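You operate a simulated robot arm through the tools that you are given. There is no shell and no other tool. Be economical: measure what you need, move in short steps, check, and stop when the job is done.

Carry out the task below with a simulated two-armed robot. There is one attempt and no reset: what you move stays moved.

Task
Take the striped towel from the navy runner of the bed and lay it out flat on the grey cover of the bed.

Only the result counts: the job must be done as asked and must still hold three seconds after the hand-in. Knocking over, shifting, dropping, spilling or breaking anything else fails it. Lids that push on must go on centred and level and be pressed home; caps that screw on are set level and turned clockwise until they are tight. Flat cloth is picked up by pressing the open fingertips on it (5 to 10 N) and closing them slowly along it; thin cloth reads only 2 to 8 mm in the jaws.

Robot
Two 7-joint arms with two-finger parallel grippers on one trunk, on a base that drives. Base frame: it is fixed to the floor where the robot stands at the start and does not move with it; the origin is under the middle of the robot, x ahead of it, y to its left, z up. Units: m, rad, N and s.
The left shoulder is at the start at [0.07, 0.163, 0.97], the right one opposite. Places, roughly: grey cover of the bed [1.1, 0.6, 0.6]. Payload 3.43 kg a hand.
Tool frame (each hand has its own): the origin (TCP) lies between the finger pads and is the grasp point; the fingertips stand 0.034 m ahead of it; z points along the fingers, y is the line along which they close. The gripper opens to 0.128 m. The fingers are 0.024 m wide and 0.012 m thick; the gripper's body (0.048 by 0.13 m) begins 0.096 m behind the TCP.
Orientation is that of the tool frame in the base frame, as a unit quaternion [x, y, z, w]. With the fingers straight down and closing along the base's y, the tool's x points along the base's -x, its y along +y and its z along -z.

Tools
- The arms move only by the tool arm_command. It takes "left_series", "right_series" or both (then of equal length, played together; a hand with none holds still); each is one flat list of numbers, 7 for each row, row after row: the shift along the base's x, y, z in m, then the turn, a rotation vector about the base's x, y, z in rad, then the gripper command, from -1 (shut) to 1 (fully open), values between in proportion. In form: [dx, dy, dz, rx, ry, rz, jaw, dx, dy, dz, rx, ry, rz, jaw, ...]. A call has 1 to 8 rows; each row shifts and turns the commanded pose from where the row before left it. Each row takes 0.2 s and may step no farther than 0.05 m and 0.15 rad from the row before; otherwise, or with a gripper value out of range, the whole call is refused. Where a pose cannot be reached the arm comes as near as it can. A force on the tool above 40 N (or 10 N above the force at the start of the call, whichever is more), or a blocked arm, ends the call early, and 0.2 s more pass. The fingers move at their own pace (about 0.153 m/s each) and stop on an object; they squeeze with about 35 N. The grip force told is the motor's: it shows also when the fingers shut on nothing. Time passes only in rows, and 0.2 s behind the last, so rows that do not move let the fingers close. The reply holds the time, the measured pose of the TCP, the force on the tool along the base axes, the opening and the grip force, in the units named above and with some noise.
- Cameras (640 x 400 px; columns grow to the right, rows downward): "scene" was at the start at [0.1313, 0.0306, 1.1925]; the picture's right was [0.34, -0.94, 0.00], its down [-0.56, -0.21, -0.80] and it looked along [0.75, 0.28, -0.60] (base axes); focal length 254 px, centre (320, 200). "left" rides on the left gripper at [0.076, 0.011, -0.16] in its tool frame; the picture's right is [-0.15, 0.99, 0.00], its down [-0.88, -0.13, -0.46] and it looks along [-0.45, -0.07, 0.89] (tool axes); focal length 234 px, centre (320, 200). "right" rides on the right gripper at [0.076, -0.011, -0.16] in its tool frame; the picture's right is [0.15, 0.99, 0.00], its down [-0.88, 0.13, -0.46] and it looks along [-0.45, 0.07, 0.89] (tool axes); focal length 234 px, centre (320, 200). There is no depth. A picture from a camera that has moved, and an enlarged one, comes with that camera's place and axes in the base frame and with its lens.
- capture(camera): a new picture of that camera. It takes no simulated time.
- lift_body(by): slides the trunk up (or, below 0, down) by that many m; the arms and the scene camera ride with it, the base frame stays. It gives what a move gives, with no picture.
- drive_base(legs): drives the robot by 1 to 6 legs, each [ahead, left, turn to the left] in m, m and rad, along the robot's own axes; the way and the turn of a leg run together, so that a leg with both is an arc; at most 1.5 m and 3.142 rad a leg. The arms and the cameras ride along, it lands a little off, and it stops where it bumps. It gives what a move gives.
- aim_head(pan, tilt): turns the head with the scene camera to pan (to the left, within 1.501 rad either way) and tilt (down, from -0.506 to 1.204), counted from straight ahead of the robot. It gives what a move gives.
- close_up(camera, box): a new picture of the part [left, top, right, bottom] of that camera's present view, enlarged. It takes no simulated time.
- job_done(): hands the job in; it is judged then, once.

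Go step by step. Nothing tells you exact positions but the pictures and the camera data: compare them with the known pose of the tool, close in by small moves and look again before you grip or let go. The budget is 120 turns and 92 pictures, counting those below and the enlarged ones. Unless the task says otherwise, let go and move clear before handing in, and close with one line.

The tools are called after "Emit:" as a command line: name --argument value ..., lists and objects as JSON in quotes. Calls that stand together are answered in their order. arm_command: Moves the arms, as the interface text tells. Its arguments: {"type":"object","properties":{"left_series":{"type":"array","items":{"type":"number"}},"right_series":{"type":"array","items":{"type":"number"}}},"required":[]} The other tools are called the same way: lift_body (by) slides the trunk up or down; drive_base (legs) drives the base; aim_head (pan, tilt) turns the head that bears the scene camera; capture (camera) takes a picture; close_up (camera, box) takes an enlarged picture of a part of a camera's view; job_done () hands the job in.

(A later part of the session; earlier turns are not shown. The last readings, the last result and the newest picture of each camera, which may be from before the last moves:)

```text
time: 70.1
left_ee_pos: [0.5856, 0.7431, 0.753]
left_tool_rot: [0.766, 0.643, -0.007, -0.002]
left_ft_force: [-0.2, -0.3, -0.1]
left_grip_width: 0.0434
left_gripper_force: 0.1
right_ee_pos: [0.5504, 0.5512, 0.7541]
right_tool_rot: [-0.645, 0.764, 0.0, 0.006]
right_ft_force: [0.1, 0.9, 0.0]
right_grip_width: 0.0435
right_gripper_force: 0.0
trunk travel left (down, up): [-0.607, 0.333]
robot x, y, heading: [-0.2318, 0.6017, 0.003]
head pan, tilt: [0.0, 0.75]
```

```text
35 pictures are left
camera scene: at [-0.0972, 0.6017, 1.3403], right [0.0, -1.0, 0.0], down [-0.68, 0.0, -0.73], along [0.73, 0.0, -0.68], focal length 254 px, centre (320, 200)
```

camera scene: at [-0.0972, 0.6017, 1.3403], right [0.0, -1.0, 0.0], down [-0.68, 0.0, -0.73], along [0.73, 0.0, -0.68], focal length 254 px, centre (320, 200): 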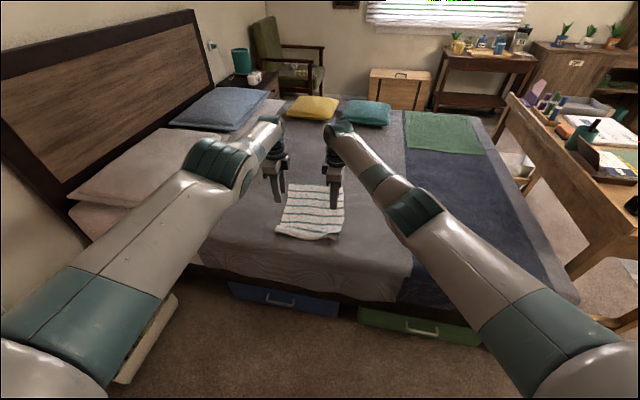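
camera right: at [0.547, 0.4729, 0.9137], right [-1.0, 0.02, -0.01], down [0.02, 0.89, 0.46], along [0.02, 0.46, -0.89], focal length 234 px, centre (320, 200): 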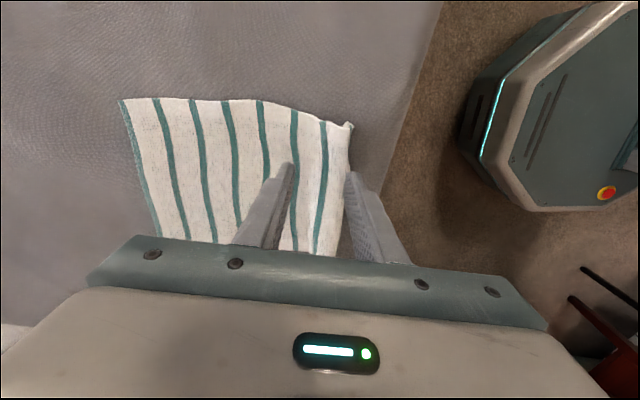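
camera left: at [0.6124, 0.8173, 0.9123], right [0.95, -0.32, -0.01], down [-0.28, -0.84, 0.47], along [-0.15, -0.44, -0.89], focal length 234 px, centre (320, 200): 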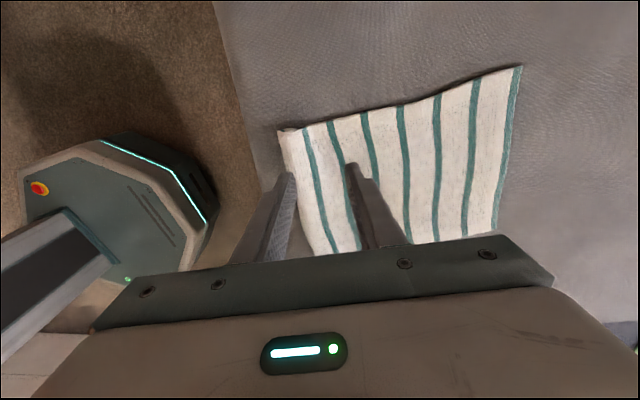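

The towel is on the grey cover and nearly flat. I'll raise further and look closely at it, clear of the hands.

Emit:
lift_body --by 0.3

Emit:
close_up --camera "right" --box '[150, 60, 450, 260]'

Emit:
close_up --camera "left" --box '[200, 60, 500, 260]'

Emit:
close_up --camera "scene" --box '[230, 190, 400, 310]'

```text
time: 73.1
left_ee_pos: [0.5867, 0.7441, 1.054]
left_tool_rot: [0.766, 0.643, -0.007, -0.001]
left_ft_force: [0.4, -0.5, 0.0]
left_grip_width: 0.0437
left_gripper_force: 0.0
right_ee_pos: [0.5519, 0.5498, 1.0542]
right_tool_rot: [-0.645, 0.764, -0.001, 0.005]
right_ft_force: [0.2, -0.3, 0.7]
right_grip_width: 0.0436
right_gripper_force: 0.1
trunk travel left (down, up): [-0.907, 0.033]
robot x, y, heading: [-0.2302, 0.6019, 0.0]
head pan, tilt: [0.0, 0.75]
```

```text
2.00 times, centred on (300, 160) of right
camera zoom: at [0.547, 0.4729, 1.2139], right [-1.0, 0.02, -0.01], down [0.02, 0.89, 0.46], along [0.02, 0.46, -0.89], focal length 468 px, centre (360, 280)
```

zoom: 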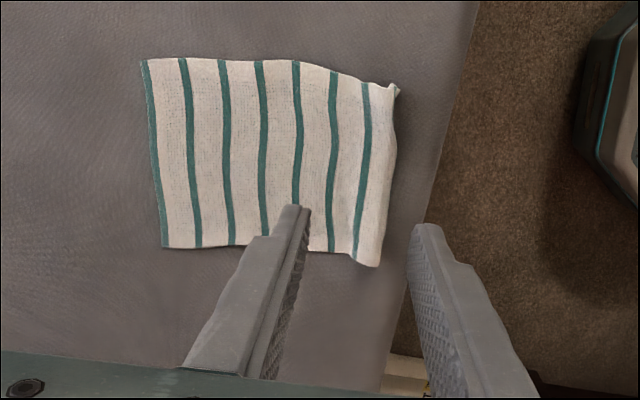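

```text
2.00 times, centred on (350, 160) of left
camera zoom: at [0.6124, 0.8173, 1.2125], right [0.95, -0.32, -0.01], down [-0.28, -0.84, 0.47], along [-0.15, -0.44, -0.89], focal length 468 px, centre (260, 280)
```

zoom: 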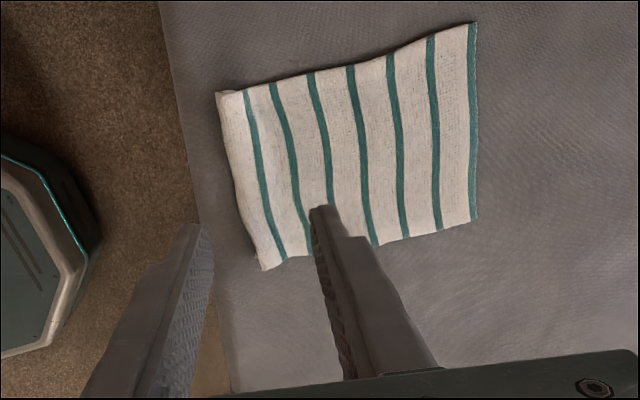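

```text
3.33 times, centred on (315, 250) of scene
camera zoom: at [-0.0969, 0.6017, 1.6403], right [0.0, -1.0, 0.0], down [-0.68, 0.0, -0.73], along [0.73, 0.0, -0.68], focal length 846 px, centre (337, 33)
```

zoom: 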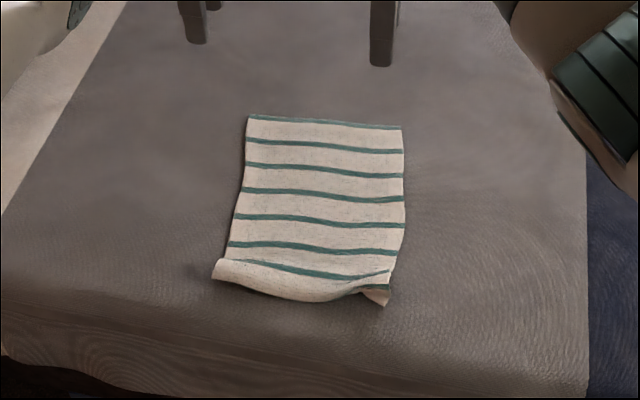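

I count only 7 stripes instead of 8, and the near edge looks rolled, so part of the near hem may be tucked under. I'll take a closer look.

Emit:
close_up --camera "scene" --box '[275, 245, 345, 290]'

Emit:
close_up --camera "right" --box '[270, 85, 370, 205]'

Emit:
close_up --camera "left" --box '[230, 90, 340, 200]'

```text
8.89 times, centred on (310, 268) of scene
camera zoom: at [-0.0969, 0.6017, 1.6403], right [0.0, -1.0, 0.0], down [-0.68, 0.0, -0.73], along [0.73, 0.0, -0.68], focal length 2257 px, centre (409, -400)
```

zoom: 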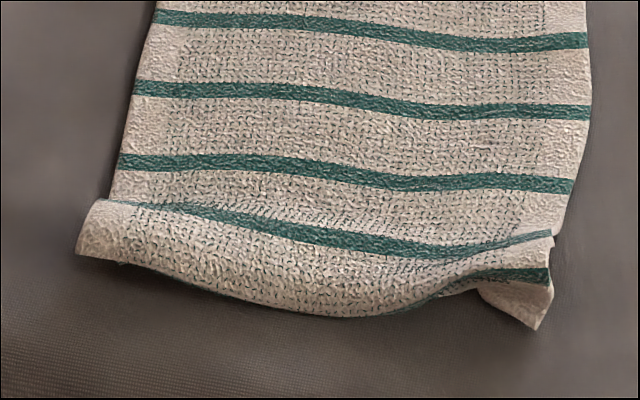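

```text
3.33 times, centred on (320, 145) of right
camera zoom: at [0.547, 0.4729, 1.2139], right [-1.0, 0.02, -0.01], down [0.02, 0.89, 0.46], along [0.02, 0.46, -0.89], focal length 781 px, centre (320, 383)
```

zoom: 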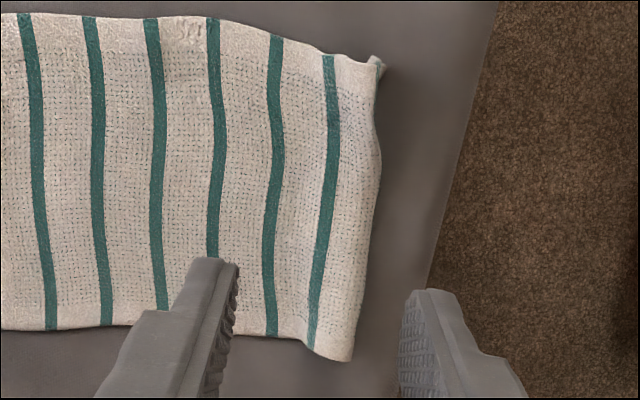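

```text
3.64 times, centred on (285, 145) of left
camera zoom: at [0.6124, 0.8173, 1.2125], right [0.95, -0.32, -0.01], down [-0.28, -0.84, 0.47], along [-0.15, -0.44, -0.89], focal length 852 px, centre (447, 400)
```

zoom: 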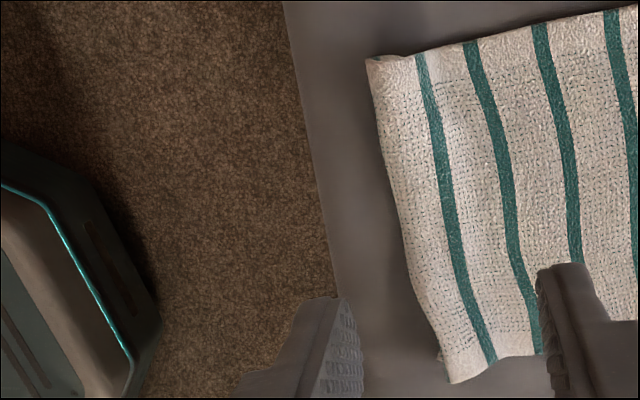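

The near 4–6 cm (with the 8th stripe) is tucked under. I'll re-grip just inside that edge, lift a little so the flap hangs down, then set it down while moving away from me so the flap trails outward.

Emit:
arm_command --right_series '[0.012, -0.002, 0, 0, 0, 0, 0, 0, 0, 0, 0, 0, 0, 0]' --left_series '[0, 0, 0, 0, 0, 0, 0, 0, 0, 0, 0, 0, 0, 0]'

Emit:
lift_body --by -0.435

Emit:
capture --camera "left"

Emit:
capture --camera "right"

```text
time: 73.7
left_ee_pos: [0.5863, 0.743, 1.0545]
left_tool_rot: [0.766, 0.643, -0.007, 0.0]
left_ft_force: [0.1, -0.7, -0.2]
left_grip_width: 0.0642
left_gripper_force: 0.0
right_ee_pos: [0.5633, 0.5482, 1.0539]
right_tool_rot: [-0.645, 0.764, 0.0, 0.006]
right_ft_force: [0.6, 0.1, 0.2]
right_grip_width: 0.0639
right_gripper_force: 0.0
trunk travel left (down, up): [-0.907, 0.033]
robot x, y, heading: [-0.2305, 0.6006, -0.002]
head pan, tilt: [0.0, 0.75]
```

```text
refused: -0.435 is not a number from -0.4 to 0.4
```

```text
28 pictures are left
camera left: at [0.6124, 0.8173, 1.2127], right [0.95, -0.32, -0.01], down [-0.28, -0.84, 0.47], along [-0.15, -0.44, -0.89], focal length 234 px, centre (320, 200)
```

left: 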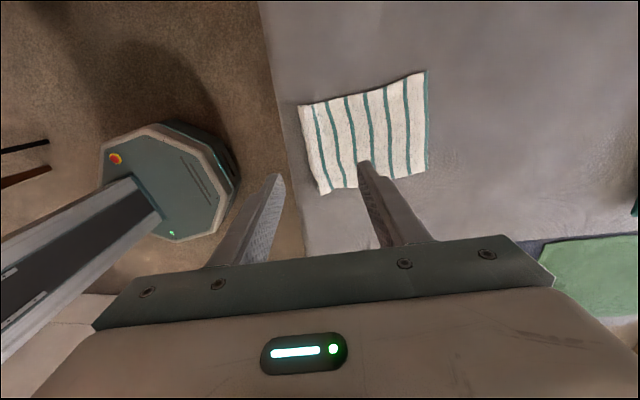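

```text
27 pictures are left
camera right: at [0.559, 0.4711, 1.214], right [-1.0, 0.02, -0.01], down [0.01, 0.89, 0.46], along [0.02, 0.46, -0.89], focal length 234 px, centre (320, 200)
```

right: 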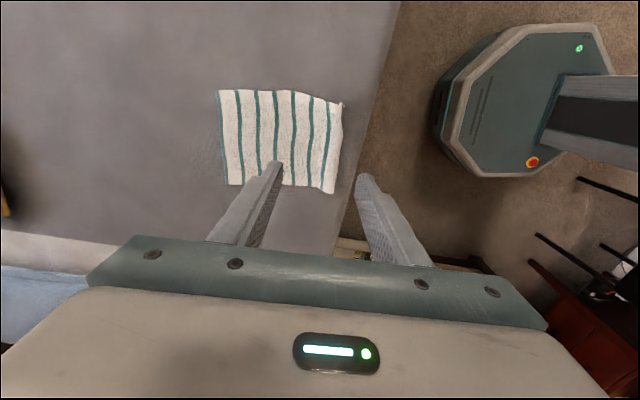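

I'll lower in two steps since each is limited to 0.4 m.

Emit:
lift_body --by -0.35

Emit:
lift_body --by -0.085

Emit:
capture --camera "left"

Emit:
capture --camera "right"

```text
time: 77.1
left_ee_pos: [0.5867, 0.7422, 0.7041]
left_tool_rot: [0.767, 0.642, -0.007, 0.0]
left_ft_force: [0.8, 0.3, 1.5]
left_grip_width: 0.0638
left_gripper_force: 0.0
right_ee_pos: [0.5628, 0.5494, 0.7043]
right_tool_rot: [-0.644, 0.765, 0.0, 0.007]
right_ft_force: [-0.6, 1.2, 0.0]
right_grip_width: 0.0638
right_gripper_force: 0.0
trunk travel left (down, up): [-0.557, 0.383]
robot x, y, heading: [-0.2257, 0.6004, 0.001]
head pan, tilt: [0.0, 0.75]
```

```text
time: 78.3
left_ee_pos: [0.5852, 0.7433, 0.6196]
left_tool_rot: [0.766, 0.642, -0.006, -0.001]
left_ft_force: [-0.6, 0.5, 0.7]
left_grip_width: 0.0642
left_gripper_force: 0.0
right_ee_pos: [0.5626, 0.5485, 0.6206]
right_tool_rot: [-0.644, 0.765, -0.001, 0.006]
right_ft_force: [-0.7, 0.3, -0.2]
right_grip_width: 0.0638
right_gripper_force: 0.0
trunk travel left (down, up): [-0.472, 0.468]
robot x, y, heading: [-0.2319, 0.6015, -0.001]
head pan, tilt: [0.0, 0.75]
```

```text
26 pictures are left
camera left: at [0.612, 0.8173, 0.7782], right [0.95, -0.32, -0.01], down [-0.28, -0.84, 0.47], along [-0.15, -0.44, -0.89], focal length 234 px, centre (320, 200)
```

left: 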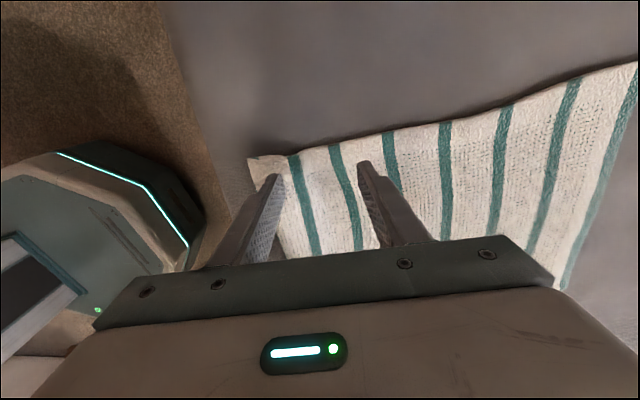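

```text
25 pictures are left
camera right: at [0.5584, 0.4711, 0.7794], right [-1.0, 0.02, -0.01], down [0.02, 0.89, 0.46], along [0.02, 0.46, -0.89], focal length 234 px, centre (320, 200)
```

right: 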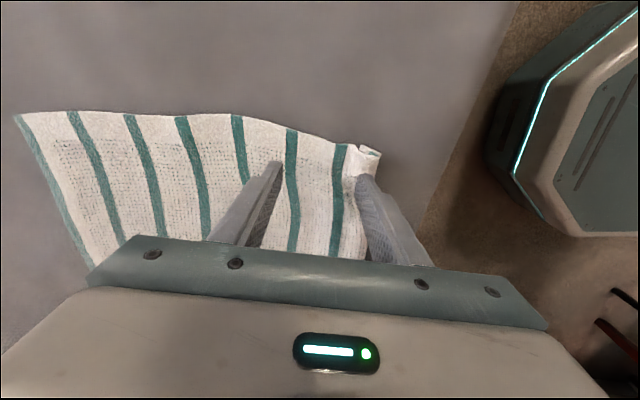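

Both pairs are right over the near strip. I'll press.

Emit:
lift_body --by -0.014

```text
time: 78.9
left_ee_pos: [0.5846, 0.744, 0.6067]
left_tool_rot: [0.766, 0.643, -0.006, -0.001]
left_ft_force: [0.3, -0.5, -0.1]
left_grip_width: 0.0639
left_gripper_force: 0.1
right_ee_pos: [0.5625, 0.5496, 0.6086]
right_tool_rot: [-0.645, 0.764, -0.002, 0.008]
right_ft_force: [3.6, 2.1, 13.6]
right_grip_width: 0.0621
right_gripper_force: 0.0
trunk travel left (down, up): [-0.458, 0.482]
robot x, y, heading: [-0.2314, 0.6002, 0.002]
head pan, tilt: [0.0, 0.75]
```

Emit:
arm_command --right_series '[0, 0, 0.005, 0, 0, 0, 0]'

Emit:
lift_body --by -0.004

```text
time: 79.3
left_ee_pos: [0.585, 0.7424, 0.6059]
left_tool_rot: [0.766, 0.643, -0.006, 0.0]
left_ft_force: [0.4, 0.0, 0.1]
left_grip_width: 0.0642
left_gripper_force: 0.1
right_ee_pos: [0.5623, 0.5494, 0.6098]
right_tool_rot: [-0.645, 0.764, 0.001, 0.004]
right_ft_force: [0.4, 0.2, 7.9]
right_grip_width: 0.0638
right_gripper_force: 0.0
trunk travel left (down, up): [-0.458, 0.482]
robot x, y, heading: [-0.2305, 0.6031, -0.001]
head pan, tilt: [0.0, 0.75]
```

```text
time: 79.9
left_ee_pos: [0.5843, 0.7431, 0.6032]
left_tool_rot: [0.766, 0.642, -0.006, 0.0]
left_ft_force: [-0.2, 0.8, 3.4]
left_grip_width: 0.0636
left_gripper_force: 0.1
right_ee_pos: [0.5627, 0.5497, 0.6084]
right_tool_rot: [-0.644, 0.765, -0.001, 0.007]
right_ft_force: [1.7, 1.7, 13.2]
right_grip_width: 0.0628
right_gripper_force: 0.1
trunk travel left (down, up): [-0.454, 0.486]
robot x, y, heading: [-0.2292, 0.6027, 0.005]
head pan, tilt: [0.0, 0.75]
```

Emit:
lift_body --by -0.002

Emit:
arm_command --right_series '[0, 0, 0, 0, 0, 0, -0.12, 0, 0, 0, 0, 0, 0, -0.24, 0, 0, 0, 0, 0, 0, -0.36, 0, 0, 0, 0, 0, 0, -0.48, 0, 0, 0, 0, 0, 0, -0.58, 0, 0, 0, 0, 0, 0, -0.66, 0, 0, 0, 0, 0, 0, -0.74]' --left_series '[0, 0, 0, 0, 0, 0, -0.12, 0, 0, 0, 0, 0, 0, -0.24, 0, 0, 0, 0, 0, 0, -0.36, 0, 0, 0, 0, 0, 0, -0.48, 0, 0, 0, 0, 0, 0, -0.58, 0, 0, 0, 0, 0, 0, -0.66, 0, 0, 0, 0, 0, 0, -0.74]'

Emit:
capture --camera "left"

Emit:
capture --camera "right"

```text
time: 80.4
left_ee_pos: [0.5841, 0.7432, 0.6009]
left_tool_rot: [0.766, 0.643, -0.005, 0.0]
left_ft_force: [0.1, 0.8, 6.8]
left_grip_width: 0.0636
left_gripper_force: 0.1
right_ee_pos: [0.5626, 0.5489, 0.6067]
right_tool_rot: [-0.645, 0.764, -0.002, 0.006]
right_ft_force: [2.1, 2.0, 18.2]
right_grip_width: 0.0621
right_gripper_force: 0.0
trunk travel left (down, up): [-0.452, 0.488]
robot x, y, heading: [-0.2305, 0.6029, -0.002]
head pan, tilt: [0.0, 0.75]
```

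```text
time: 82.0
left_ee_pos: [0.5855, 0.7424, 0.601]
left_tool_rot: [0.766, 0.643, -0.006, -0.001]
left_ft_force: [2.4, 0.3, 13.5]
left_grip_width: 0.0156
left_gripper_force: 0.0
right_ee_pos: [0.5629, 0.5486, 0.606]
right_tool_rot: [-0.645, 0.764, 0.0, 0.006]
right_ft_force: [0.7, 1.3, 1.9]
right_grip_width: 0.0162
right_gripper_force: 0.0
trunk travel left (down, up): [-0.452, 0.488]
robot x, y, heading: [-0.2283, 0.6019, -0.003]
head pan, tilt: [0.0, 0.75]
```

```text
24 pictures are left
camera left: at [0.6118, 0.817, 0.7598], right [0.95, -0.32, -0.01], down [-0.28, -0.84, 0.46], along [-0.15, -0.44, -0.89], focal length 234 px, centre (320, 200)
```

left: 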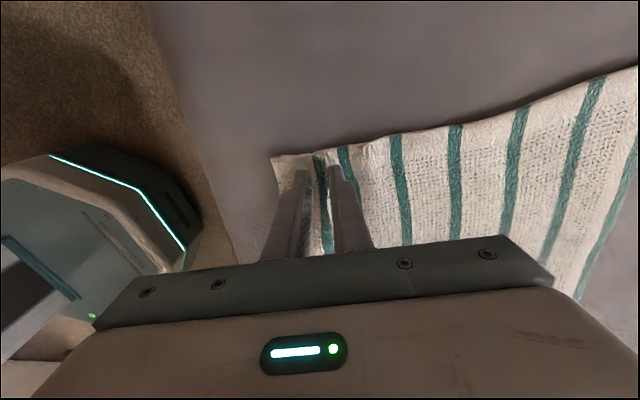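

```text
23 pictures are left
camera right: at [0.5581, 0.4709, 0.7651], right [-1.0, 0.02, -0.01], down [0.01, 0.89, 0.46], along [0.02, 0.46, -0.89], focal length 234 px, centre (320, 200)
```

right: 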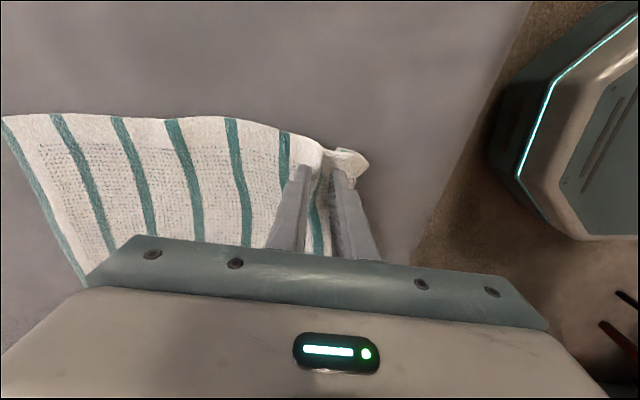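

Folds are standing in both jaws. I'll close fully.

Emit:
arm_command --right_series '[0, 0, 0, 0, 0, 0, -0.85, 0, 0, 0, 0, 0, 0, -1, 0, 0, 0, 0, 0, 0, -1, 0, 0, 0, 0, 0, 0, -1]' --left_series '[0, 0, 0, 0, 0, 0, -0.85, 0, 0, 0, 0, 0, 0, -1, 0, 0, 0, 0, 0, 0, -1, 0, 0, 0, 0, 0, 0, -1]'

Emit:
lift_body --by 0.1

Emit:
capture --camera "scene"

Emit:
capture --camera "right"

Emit:
capture --camera "left"

```text
time: 83.0
left_ee_pos: [0.5853, 0.7441, 0.6002]
left_tool_rot: [0.766, 0.643, -0.006, -0.001]
left_ft_force: [-2.4, 1.0, 12.8]
left_grip_width: 0.0044
left_gripper_force: 34.8
right_ee_pos: [0.5623, 0.5492, 0.6069]
right_tool_rot: [-0.645, 0.764, -0.001, 0.006]
right_ft_force: [-0.7, 0.4, 1.9]
right_grip_width: 0.0036
right_gripper_force: 34.8
trunk travel left (down, up): [-0.452, 0.488]
robot x, y, heading: [-0.2315, 0.6058, 0.0]
head pan, tilt: [0.0, 0.75]
```

```text
time: 84.3
left_ee_pos: [0.5864, 0.744, 0.6986]
left_tool_rot: [0.766, 0.643, -0.007, -0.001]
left_ft_force: [0.4, 0.3, -0.5]
left_grip_width: 0.0041
left_gripper_force: 34.9
right_ee_pos: [0.5632, 0.5489, 0.7046]
right_tool_rot: [-0.645, 0.764, 0.0, 0.006]
right_ft_force: [0.1, -0.5, 0.0]
right_grip_width: 0.0039
right_gripper_force: 35.7
trunk travel left (down, up): [-0.552, 0.388]
robot x, y, heading: [-0.2305, 0.6015, 0.002]
head pan, tilt: [0.0, 0.75]
```

```text
22 pictures are left
camera scene: at [-0.0967, 0.6017, 1.2853], right [0.0, -1.0, 0.0], down [-0.68, 0.0, -0.73], along [0.73, 0.0, -0.68], focal length 254 px, centre (320, 200)
```

scene: 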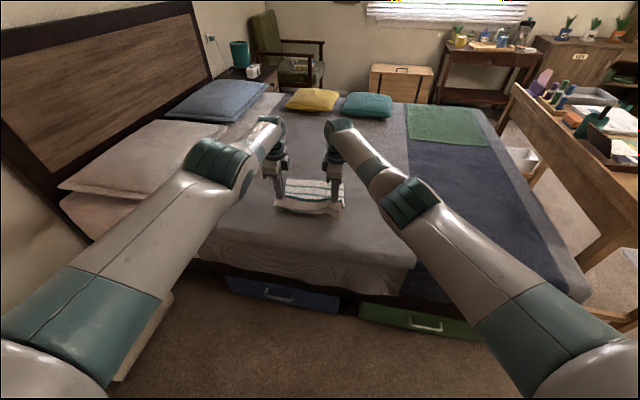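

```text
21 pictures are left
camera right: at [0.5591, 0.4714, 0.8633], right [-1.0, 0.02, -0.01], down [0.02, 0.89, 0.46], along [0.02, 0.46, -0.89], focal length 234 px, centre (320, 200)
```

right: 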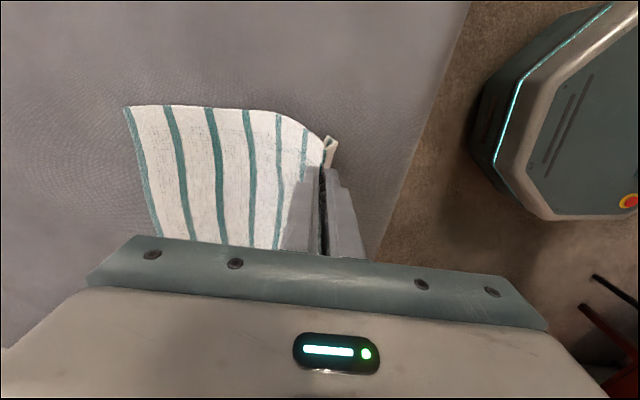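

```text
20 pictures are left
camera left: at [0.6125, 0.8174, 0.8571], right [0.95, -0.32, -0.01], down [-0.28, -0.84, 0.47], along [-0.15, -0.44, -0.89], focal length 234 px, centre (320, 200)
```

left: 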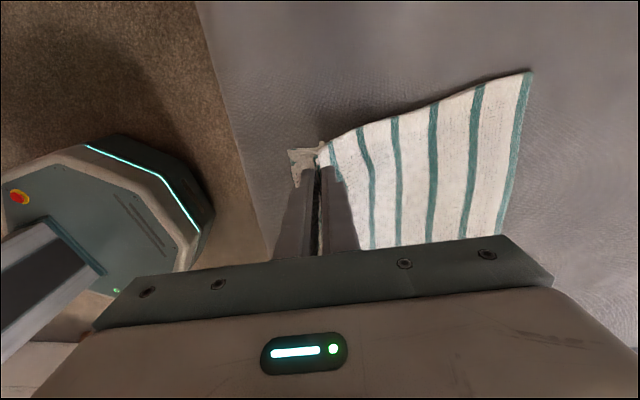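

Both hold again with the edge lifted about 0.1 m. I'll check how the flap hangs.

Emit:
close_up --camera "scene" --box '[255, 150, 365, 220]'

```text
5.71 times, centred on (310, 185) of scene
camera zoom: at [-0.0967, 0.6017, 1.2853], right [0.0, -1.0, 0.0], down [-0.68, 0.0, -0.73], along [0.73, 0.0, -0.68], focal length 1451 px, centre (377, 286)
```

zoom: 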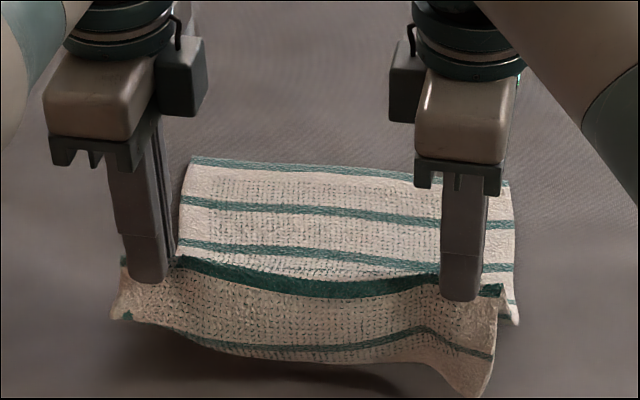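

The flap now hangs outward below the fingers with the 8th stripe showing. I'll lower while moving slightly ahead so the flap trails toward me.

Emit:
lift_body --by -0.035

Emit:
drive_base --legs '[[0.02, -0.003, 0]]'

Emit:
lift_body --by -0.02

Emit:
drive_base --legs '[[0.02, -0.003, 0]]'

Emit:
lift_body --by -0.02

Emit:
close_up --camera "scene" --box '[255, 150, 365, 220]'

Emit:
capture --camera "right"

```text
time: 85.1
left_ee_pos: [0.5847, 0.7422, 0.6653]
left_tool_rot: [0.766, 0.643, -0.006, -0.002]
left_ft_force: [0.3, 0.8, -0.1]
left_grip_width: 0.0043
left_gripper_force: 35.4
right_ee_pos: [0.5625, 0.5491, 0.6692]
right_tool_rot: [-0.645, 0.764, -0.001, 0.005]
right_ft_force: [-0.7, 0.3, -0.2]
right_grip_width: 0.0036
right_gripper_force: 34.7
trunk travel left (down, up): [-0.517, 0.423]
robot x, y, heading: [-0.2317, 0.5994, -0.001]
head pan, tilt: [0.0, 0.75]
```

```text
time: 85.9
left_ee_pos: [0.6055, 0.7413, 0.6632]
left_tool_rot: [0.766, 0.643, -0.006, -0.002]
left_ft_force: [-0.4, -0.1, 0.0]
left_grip_width: 0.0043
left_gripper_force: 35.5
right_ee_pos: [0.5837, 0.5457, 0.6677]
right_tool_rot: [-0.645, 0.764, 0.001, 0.005]
right_ft_force: [0.1, 0.0, -0.4]
right_grip_width: 0.0039
right_gripper_force: 34.9
trunk travel left (down, up): [-0.517, 0.423]
robot x, y, heading: [-0.2119, 0.6001, 0.001]
head pan, tilt: [0.0, 0.75]
```

```text
time: 86.6
left_ee_pos: [0.6049, 0.7398, 0.6453]
left_tool_rot: [0.766, 0.643, -0.006, 0.0]
left_ft_force: [0.2, 0.4, -0.3]
left_grip_width: 0.0043
left_gripper_force: 35.3
right_ee_pos: [0.5828, 0.5462, 0.6504]
right_tool_rot: [-0.645, 0.764, -0.002, 0.006]
right_ft_force: [-0.7, 0.7, 0.0]
right_grip_width: 0.0038
right_gripper_force: 34.9
trunk travel left (down, up): [-0.497, 0.443]
robot x, y, heading: [-0.2128, 0.5987, 0.008]
head pan, tilt: [0.0, 0.75]
```

```text
time: 87.3
left_ee_pos: [0.6262, 0.7377, 0.6429]
left_tool_rot: [0.766, 0.643, -0.008, -0.001]
left_ft_force: [1.0, 0.3, -1.2]
left_grip_width: 0.0041
left_gripper_force: 35.0
right_ee_pos: [0.6025, 0.5438, 0.6493]
right_tool_rot: [-0.645, 0.764, 0.001, 0.006]
right_ft_force: [0.5, -0.2, -0.3]
right_grip_width: 0.004
right_gripper_force: 34.9
trunk travel left (down, up): [-0.497, 0.443]
robot x, y, heading: [-0.1881, 0.5946, 0.006]
head pan, tilt: [0.0, 0.75]
```

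```text
time: 88.0
left_ee_pos: [0.6254, 0.7368, 0.6244]
left_tool_rot: [0.766, 0.643, -0.006, 0.0]
left_ft_force: [-0.7, 0.1, 0.0]
left_grip_width: 0.0043
left_gripper_force: 35.0
right_ee_pos: [0.6018, 0.5439, 0.6291]
right_tool_rot: [-0.646, 0.763, 0.0, 0.007]
right_ft_force: [-0.3, 1.3, 0.6]
right_grip_width: 0.0038
right_gripper_force: 35.2
trunk travel left (down, up): [-0.477, 0.463]
robot x, y, heading: [-0.1894, 0.5973, -0.005]
head pan, tilt: [0.0, 0.75]
```

```text
5.71 times, centred on (310, 185) of scene
camera zoom: at [-0.0586, 0.5958, 1.2105], right [0.0, -1.0, 0.0], down [-0.68, 0.0, -0.73], along [0.73, 0.0, -0.68], focal length 1451 px, centre (377, 286)
```

zoom: 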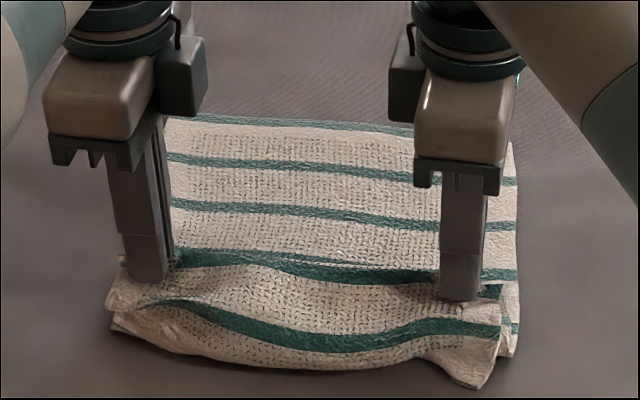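

```text
17 pictures are left
camera right: at [0.5978, 0.4659, 0.7896], right [-1.0, 0.02, -0.01], down [0.01, 0.89, 0.46], along [0.02, 0.46, -0.89], focal length 234 px, centre (320, 200)
```

right: 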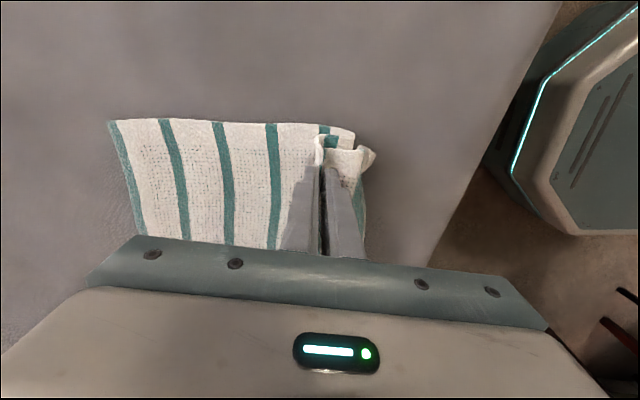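

The flap is now outside, but it sits over a loop of slack, and a fully flat towel here would end right at the bed's edge. I'll re-hang it, tilt the fingers toward me so the flap leads outward, and lay it again further ahead.

Emit:
lift_body --by 0.34

Emit:
arm_command --right_series '[0, 0, 0, 0.024, 0.14, 0, -1, 0, 0, 0, 0.024, 0.14, 0, -1, 0, 0, 0, 0.024, 0.14, 0, -1, 0, 0, 0, 0.024, 0.14, 0, -1, 0, 0, 0, 0, 0, 0, -1]' --left_series '[0, 0, 0, 0.024, 0.14, 0, -1, 0, 0, 0, 0.024, 0.14, 0, -1, 0, 0, 0, 0.024, 0.14, 0, -1, 0, 0, 0, 0.024, 0.14, 0, -1, 0, 0, 0, 0, 0, 0, -1]'

Emit:
capture --camera "scene"

```text
time: 91.3
left_ee_pos: [0.6258, 0.7385, 0.9644]
left_tool_rot: [0.766, 0.643, -0.006, -0.001]
left_ft_force: [-1.0, -0.3, -0.5]
left_grip_width: 0.0043
left_gripper_force: 35.7
right_ee_pos: [0.6028, 0.5429, 0.9684]
right_tool_rot: [-0.645, 0.764, 0.001, 0.006]
right_ft_force: [0.0, 0.5, -0.4]
right_grip_width: 0.0035
right_gripper_force: 34.7
trunk travel left (down, up): [-0.817, 0.123]
robot x, y, heading: [-0.1903, 0.5934, 0.004]
head pan, tilt: [0.0, 0.75]
```

```text
time: 92.1
left_ee_pos: [0.5487, 0.7485, 0.9758]
left_tool_rot: [0.758, 0.628, -0.123, -0.123]
left_ft_force: [-0.2, -18.9, 0.1]
left_grip_width: 0.0043
left_gripper_force: 35.4
left hand out of reach, approached as far as the arm can: row 1, 2, 3
right_ee_pos: [0.5384, 0.5216, 0.9785]
right_tool_rot: [-0.638, 0.748, 0.148, -0.105]
right_ft_force: [0.8, 19.9, -0.4]
right_grip_width: 0.0034
right_gripper_force: 34.8
right hand out of reach, approached as far as the arm can: row 1, 2, 3
trunk travel left (down, up): [-0.817, 0.123]
robot x, y, heading: [-0.1917, 0.5962, -0.003]
head pan, tilt: [0.0, 0.75]
stopped in row 3 (left hand): the force on the tool passed its limit (the readings are from after the stop); the commanded pose is now the measured one
```

```text
16 pictures are left
camera scene: at [-0.0577, 0.5949, 1.5504], right [0.0, -1.0, 0.0], down [-0.68, 0.0, -0.73], along [0.73, 0.0, -0.68], focal length 254 px, centre (320, 200)
```

scene: 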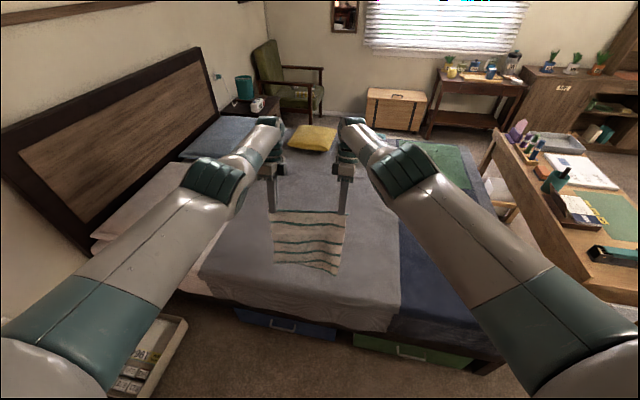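

The arms are nearly fully extended, so tilting pulled the hands back and slightly apart, stretching the cloth at 19 N. I'll bring the hands closer together and in.

Emit:
arm_command --right_series '[-0.005, 0.012, 0, 0, 0, 0, -1, -0.01, 0.01, 0, 0, 0, 0, -1, -0.02, 0.005, 0, 0, 0, 0, -1, -0.03, 0.004, 0, 0, 0, 0, -1]' --left_series '[-0.005, -0.003, 0, 0, 0, 0, -1, -0.01, 0, 0, 0, 0, 0, -1, -0.02, 0.003, 0, 0, 0, 0, -1, -0.03, 0.004, 0, 0, 0, 0, -1]'

```text
time: 93.1
left_ee_pos: [0.4818, 0.7586, 0.9742]
left_tool_rot: [0.757, 0.63, -0.122, -0.125]
left_ft_force: [0.2, 0.2, -1.1]
left_grip_width: 0.0038
left_gripper_force: 35.4
right_ee_pos: [0.5256, 0.5593, 0.9694]
right_tool_rot: [-0.637, 0.749, 0.145, -0.109]
right_ft_force: [-0.7, 0.3, -0.1]
right_grip_width: 0.0037
right_gripper_force: 34.7
right hand out of reach, approached as far as the arm can: row 2, 3, 4
trunk travel left (down, up): [-0.817, 0.123]
robot x, y, heading: [-0.187, 0.5949, 0.003]
head pan, tilt: [0.0, 0.75]
```

The left retreats freely now, but the right sticks. I'll try the right alone in larger steps.

Emit:
arm_command --right_series '[-0.03, 0, -0.01, 0, 0, 0, -1, -0.02, 0, -0.01, 0, 0, 0, -1, 0, 0, 0, 0, 0, 0, -1]'

```text
time: 93.9
left_ee_pos: [0.4846, 0.7566, 0.9742]
left_tool_rot: [0.757, 0.63, -0.121, -0.125]
left_ft_force: [1.0, 0.3, -1.4]
left_grip_width: 0.004
left_gripper_force: 35.2
right_ee_pos: [0.5191, 0.5665, 0.9438]
right_tool_rot: [-0.637, 0.749, 0.145, -0.11]
right_ft_force: [-0.1, -0.2, 0.2]
right_grip_width: 0.0034
right_gripper_force: 34.8
right hand out of reach, approached as far as the arm can: row 1, 2
trunk travel left (down, up): [-0.817, 0.123]
robot x, y, heading: [-0.1873, 0.596, 0.003]
head pan, tilt: [0.0, 0.75]
```

Emit:
arm_command --right_series '[-0.01, 0, 0.01, 0, 0, -0.1, -1, -0.02, 0, 0.01, 0, 0, -0.1, -1, -0.01, 0, 0.01, 0, 0, 0, -1]'

Emit:
capture --camera "scene"

```text
time: 94.7
left_ee_pos: [0.4845, 0.7566, 0.975]
left_tool_rot: [0.757, 0.631, -0.12, -0.124]
left_ft_force: [0.4, -0.7, 0.3]
left_grip_width: 0.0043
left_gripper_force: 34.7
right_ee_pos: [0.532, 0.5767, 0.9751]
right_tool_rot: [-0.558, 0.809, 0.158, -0.094]
right_ft_force: [0.5, 0.7, 0.1]
right_grip_width: 0.0034
right_gripper_force: 35.4
right hand out of reach, approached as far as the arm can: row 1, 2, 3
trunk travel left (down, up): [-0.817, 0.123]
robot x, y, heading: [-0.1922, 0.5953, 0.003]
head pan, tilt: [0.0, 0.75]
```

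```text
15 pictures are left
camera scene: at [-0.058, 0.5964, 1.5504], right [0.0, -1.0, 0.0], down [-0.68, 0.0, -0.73], along [0.73, 0.0, -0.68], focal length 254 px, centre (320, 200)
```

scene: 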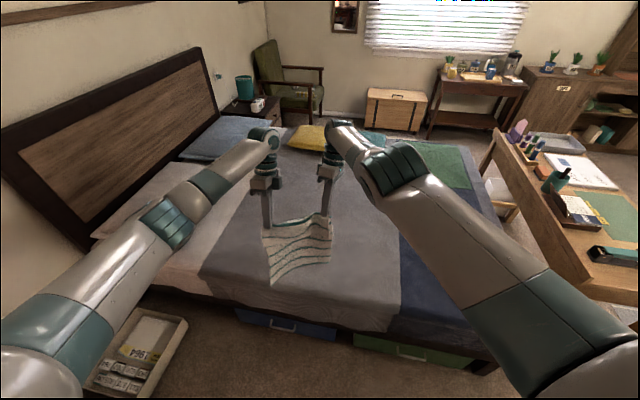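

The right arm looks stuck with a straight elbow. Moving both hands to the right, closer to its shoulder, should let it bend.

Emit:
arm_command --right_series '[-0.01, -0.03, -0.01, 0, 0, 0, -1, -0.01, -0.03, -0.01, 0, 0, 0, -1, -0.01, -0.03, -0.01, 0, 0, 0, -1, 0, 0, 0, 0, 0, 0, -1]' --left_series '[0, -0.03, 0, 0, 0, 0, -1, 0, -0.03, 0, 0, 0, 0, -1, 0, -0.03, 0, 0, 0, 0, -1, 0, 0, 0, 0, 0, 0, -1]'

```text
time: 95.7
left_ee_pos: [0.4842, 0.6664, 0.9748]
left_tool_rot: [0.757, 0.63, -0.121, -0.125]
left_ft_force: [-0.7, 0.2, -0.5]
left_grip_width: 0.004
left_gripper_force: 35.3
right_ee_pos: [0.54, 0.4926, 0.9365]
right_tool_rot: [-0.559, 0.809, 0.157, -0.095]
right_ft_force: [0.0, -0.2, 0.2]
right_grip_width: 0.0035
right_gripper_force: 34.9
right hand out of reach, approached as far as the arm can: row 1, 2, 3
trunk travel left (down, up): [-0.817, 0.123]
robot x, y, heading: [-0.19, 0.5957, -0.003]
head pan, tilt: [0.0, 0.75]
```

Emit:
arm_command --right_series '[-0.045, 0, 0.02, -0.02, -0.1, 0, -1, -0.045, 0, 0.02, -0.02, -0.1, 0, -1, -0.02, 0, 0, 0, 0, 0, -1]'

```text
time: 96.5
left_ee_pos: [0.4834, 0.6668, 0.9744]
left_tool_rot: [0.757, 0.63, -0.121, -0.125]
left_ft_force: [0.2, 0.1, -0.2]
left_grip_width: 0.0044
left_gripper_force: 35.4
right_ee_pos: [0.5856, 0.5162, 0.9401]
right_tool_rot: [-0.57, 0.817, 0.084, -0.025]
right_ft_force: [0.0, -0.4, 0.1]
right_grip_width: 0.0035
right_gripper_force: 35.5
right hand out of reach, approached as far as the arm can: row 1, 2, 3
trunk travel left (down, up): [-0.817, 0.123]
robot x, y, heading: [-0.1885, 0.5963, -0.004]
head pan, tilt: [0.0, 0.75]
```

The right arm stays at full extension, but it works rigidly with the base and trunk as before. I'll set both tools vertical again, line the left up with the right, and lay by driving and lowering, letting the flap down last without any backward pull.

Emit:
arm_command --right_series '[0.005, 0, 0.005, -0.054, -0.068, 0.1, -1, 0.005, 0, 0.005, -0.054, -0.068, 0.1, -1, 0, 0, 0, 0, 0, 0, -1, 0, 0, 0, 0, 0, 0, -1]' --left_series '[0.029, 0.012, -0.006, -0.012, -0.116, 0.003, -1, 0.029, 0.012, -0.006, -0.012, -0.116, 0.003, -1, 0.029, 0.012, -0.006, -0.012, -0.116, 0.003, -1, 0.029, 0.012, -0.006, 0, 0, 0, -1]'

Emit:
capture --camera "scene"

```text
time: 97.5
left_ee_pos: [0.6017, 0.7142, 0.9496]
left_tool_rot: [0.766, 0.643, 0.0, -0.001]
left_ft_force: [0.2, -0.3, -0.3]
left_grip_width: 0.0042
left_gripper_force: 34.9
right_ee_pos: [0.61, 0.5195, 0.9462]
right_tool_rot: [-0.651, 0.759, -0.002, -0.007]
right_ft_force: [0.1, -0.5, 0.2]
right_grip_width: 0.0034
right_gripper_force: 35.1
right hand out of reach, approached as far as the arm can: row 1, 2
trunk travel left (down, up): [-0.817, 0.123]
robot x, y, heading: [-0.19, 0.599, -0.001]
head pan, tilt: [0.0, 0.75]
```

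```text
14 pictures are left
camera scene: at [-0.0565, 0.5947, 1.5502], right [0.0, -1.0, 0.0], down [-0.68, 0.0, -0.73], along [0.73, 0.0, -0.68], focal length 254 px, centre (320, 200)
```

scene: 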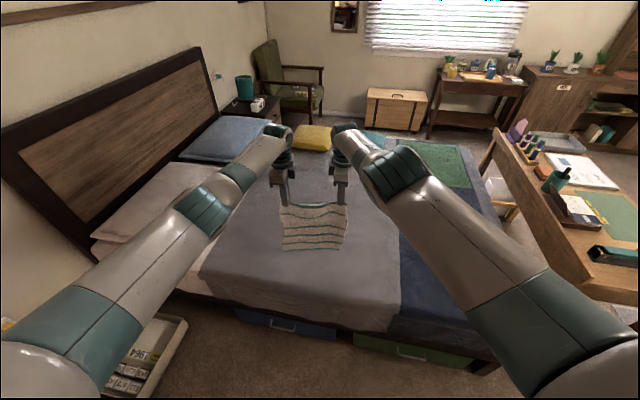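

The hands are level and the towel hangs square to me. I'll drive ahead and then lay it in steps.

Emit:
drive_base --legs '[[0.3, 0, 0]]'

Emit:
lift_body --by -0.05

Emit:
drive_base --legs '[[-0.05, 0, 0]]'

Emit:
lift_body --by -0.035

Emit:
drive_base --legs '[[-0.05, 0, 0]]'

Emit:
lift_body --by -0.035

Emit:
drive_base --legs '[[-0.05, 0, 0]]'

Emit:
lift_body --by -0.035

Emit:
capture --camera "left"

```text
time: 99.6
left_ee_pos: [0.9017, 0.7178, 0.9513]
left_tool_rot: [0.766, 0.643, 0.001, 0.001]
left_ft_force: [-0.4, -0.3, 0.0]
left_grip_width: 0.004
left_gripper_force: 34.8
right_ee_pos: [0.9116, 0.5232, 0.9494]
right_tool_rot: [-0.651, 0.759, -0.001, -0.008]
right_ft_force: [0.7, -0.4, 0.0]
right_grip_width: 0.0035
right_gripper_force: 35.0
trunk travel left (down, up): [-0.817, 0.123]
robot x, y, heading: [0.1119, 0.5922, -0.0]
head pan, tilt: [0.0, 0.75]
```

```text
time: 100.5
left_ee_pos: [0.9023, 0.7177, 0.9012]
left_tool_rot: [0.765, 0.644, 0.0, 0.001]
left_ft_force: [0.7, 0.7, 0.8]
left_grip_width: 0.004
left_gripper_force: 35.3
right_ee_pos: [0.912, 0.5231, 0.8985]
right_tool_rot: [-0.652, 0.758, -0.002, -0.007]
right_ft_force: [-1.2, 0.1, 0.3]
right_grip_width: 0.0037
right_gripper_force: 35.1
trunk travel left (down, up): [-0.767, 0.173]
robot x, y, heading: [0.1143, 0.5959, 0.005]
head pan, tilt: [0.0, 0.75]
```

```text
time: 101.4
left_ee_pos: [0.8543, 0.7176, 0.8978]
left_tool_rot: [0.765, 0.644, 0.0, 0.0]
left_ft_force: [-0.2, 0.1, -0.4]
left_grip_width: 0.0041
left_gripper_force: 34.7
right_ee_pos: [0.8652, 0.5223, 0.8953]
right_tool_rot: [-0.651, 0.759, -0.001, -0.009]
right_ft_force: [0.6, -0.3, -0.4]
right_grip_width: 0.0035
right_gripper_force: 34.8
trunk travel left (down, up): [-0.767, 0.173]
robot x, y, heading: [0.062, 0.5937, -0.003]
head pan, tilt: [0.0, 0.75]
```

```text
time: 102.2
left_ee_pos: [0.8511, 0.7193, 0.867]
left_tool_rot: [0.765, 0.644, 0.001, 0.001]
left_ft_force: [-0.6, 0.2, 0.3]
left_grip_width: 0.0042
left_gripper_force: 35.1
right_ee_pos: [0.8612, 0.5223, 0.8645]
right_tool_rot: [-0.652, 0.758, -0.003, -0.006]
right_ft_force: [-0.3, 0.4, 0.0]
right_grip_width: 0.0035
right_gripper_force: 35.0
trunk travel left (down, up): [-0.732, 0.208]
robot x, y, heading: [0.0622, 0.5957, 0.002]
head pan, tilt: [0.0, 0.75]
```

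```text
time: 103.1
left_ee_pos: [0.8056, 0.7176, 0.8623]
left_tool_rot: [0.765, 0.644, 0.0, -0.001]
left_ft_force: [-0.1, 0.0, 0.4]
left_grip_width: 0.0044
left_gripper_force: 35.3
right_ee_pos: [0.8158, 0.5214, 0.8596]
right_tool_rot: [-0.652, 0.759, 0.0, -0.009]
right_ft_force: [-0.1, 0.1, 0.1]
right_grip_width: 0.0035
right_gripper_force: 35.7
trunk travel left (down, up): [-0.732, 0.208]
robot x, y, heading: [0.0104, 0.5962, 0.004]
head pan, tilt: [0.0, 0.75]
```

```text
time: 103.9
left_ee_pos: [0.8031, 0.7191, 0.8313]
left_tool_rot: [0.765, 0.644, 0.001, 0.001]
left_ft_force: [0.4, -0.4, -0.2]
left_grip_width: 0.0039
left_gripper_force: 35.5
right_ee_pos: [0.8126, 0.5212, 0.8286]
right_tool_rot: [-0.652, 0.759, -0.002, -0.008]
right_ft_force: [0.3, -0.5, 1.1]
right_grip_width: 0.0035
right_gripper_force: 34.3
trunk travel left (down, up): [-0.697, 0.243]
robot x, y, heading: [0.0131, 0.5944, -0.001]
head pan, tilt: [0.0, 0.75]
```

```text
time: 104.8
left_ee_pos: [0.7558, 0.717, 0.8282]
left_tool_rot: [0.765, 0.644, -0.001, -0.001]
left_ft_force: [0.6, 0.4, 0.5]
left_grip_width: 0.0041
left_gripper_force: 35.2
right_ee_pos: [0.7651, 0.5201, 0.8252]
right_tool_rot: [-0.651, 0.759, -0.001, -0.009]
right_ft_force: [0.3, 0.0, 0.1]
right_grip_width: 0.0035
right_gripper_force: 35.2
trunk travel left (down, up): [-0.697, 0.243]
robot x, y, heading: [-0.035, 0.5943, 0.002]
head pan, tilt: [0.0, 0.75]
```

```text
time: 105.6
left_ee_pos: [0.7542, 0.7175, 0.7962]
left_tool_rot: [0.765, 0.644, -0.001, 0.0]
left_ft_force: [-1.1, 0.3, -0.4]
left_grip_width: 0.0042
left_gripper_force: 34.7
right_ee_pos: [0.7633, 0.5208, 0.7927]
right_tool_rot: [-0.652, 0.759, -0.002, -0.007]
right_ft_force: [-0.3, 0.0, 0.0]
right_grip_width: 0.0034
right_gripper_force: 34.9
trunk travel left (down, up): [-0.662, 0.278]
robot x, y, heading: [-0.0335, 0.5923, 0.001]
head pan, tilt: [0.0, 0.75]
```

```text
13 pictures are left
camera left: at [0.7789, 0.7907, 0.9552], right [0.95, -0.31, 0.0], down [-0.28, -0.85, 0.46], along [-0.14, -0.43, -0.89], focal length 234 px, centre (320, 200)
```

left: 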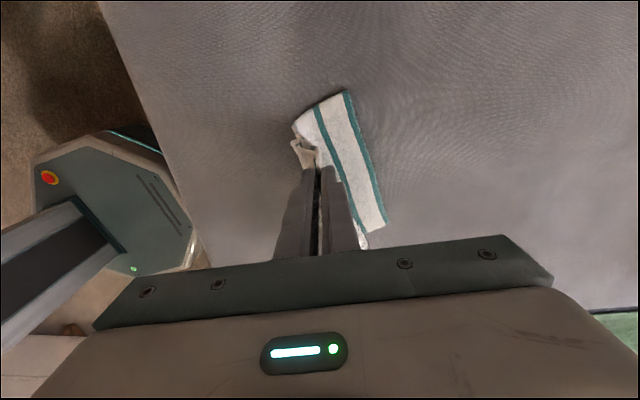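

The far edge touched late and dragged to x=0.82, too near. The hang is shorter than I thought, so I'll go up, ahead again, and touch down before moving back.

Emit:
lift_body --by 0.11

Emit:
drive_base --legs '[[0.15, 0, 0]]'

Emit:
lift_body --by -0.05

Emit:
capture --camera "left"

```text
time: 107.0
left_ee_pos: [0.7532, 0.7182, 0.904]
left_tool_rot: [0.765, 0.644, 0.0, 0.0]
left_ft_force: [0.7, -0.2, 0.3]
left_grip_width: 0.0041
left_gripper_force: 35.2
right_ee_pos: [0.7655, 0.522, 0.9026]
right_tool_rot: [-0.651, 0.759, -0.001, -0.008]
right_ft_force: [0.6, 0.2, 0.2]
right_grip_width: 0.0033
right_gripper_force: 35.3
trunk travel left (down, up): [-0.772, 0.168]
robot x, y, heading: [-0.0336, 0.5962, 0.005]
head pan, tilt: [0.0, 0.75]
```

```text
time: 108.4
left_ee_pos: [0.9016, 0.7187, 0.904]
left_tool_rot: [0.765, 0.645, 0.001, 0.0]
left_ft_force: [0.1, 0.4, 0.1]
left_grip_width: 0.004
left_gripper_force: 35.1
right_ee_pos: [0.9111, 0.5205, 0.9042]
right_tool_rot: [-0.652, 0.758, -0.002, -0.008]
right_ft_force: [-0.5, 0.1, -0.6]
right_grip_width: 0.0034
right_gripper_force: 35.0
trunk travel left (down, up): [-0.772, 0.168]
robot x, y, heading: [0.1093, 0.593, 0.004]
head pan, tilt: [0.0, 0.75]
```

```text
time: 109.3
left_ee_pos: [0.9033, 0.718, 0.8559]
left_tool_rot: [0.765, 0.644, 0.0, 0.001]
left_ft_force: [-0.9, -0.3, -0.6]
left_grip_width: 0.0041
left_gripper_force: 35.0
right_ee_pos: [0.9118, 0.522, 0.8532]
right_tool_rot: [-0.652, 0.758, -0.002, -0.008]
right_ft_force: [-0.4, 0.0, 0.4]
right_grip_width: 0.0032
right_gripper_force: 35.4
trunk travel left (down, up): [-0.722, 0.218]
robot x, y, heading: [0.1108, 0.5957, 0.002]
head pan, tilt: [0.0, 0.75]
```

```text
12 pictures are left
camera left: at [0.9268, 0.7905, 1.0154], right [0.95, -0.31, 0.0], down [-0.28, -0.85, 0.46], along [-0.14, -0.43, -0.89], focal length 234 px, centre (320, 200)
```

left: 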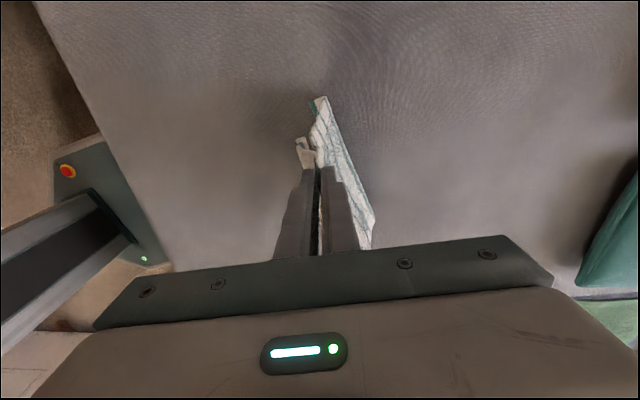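

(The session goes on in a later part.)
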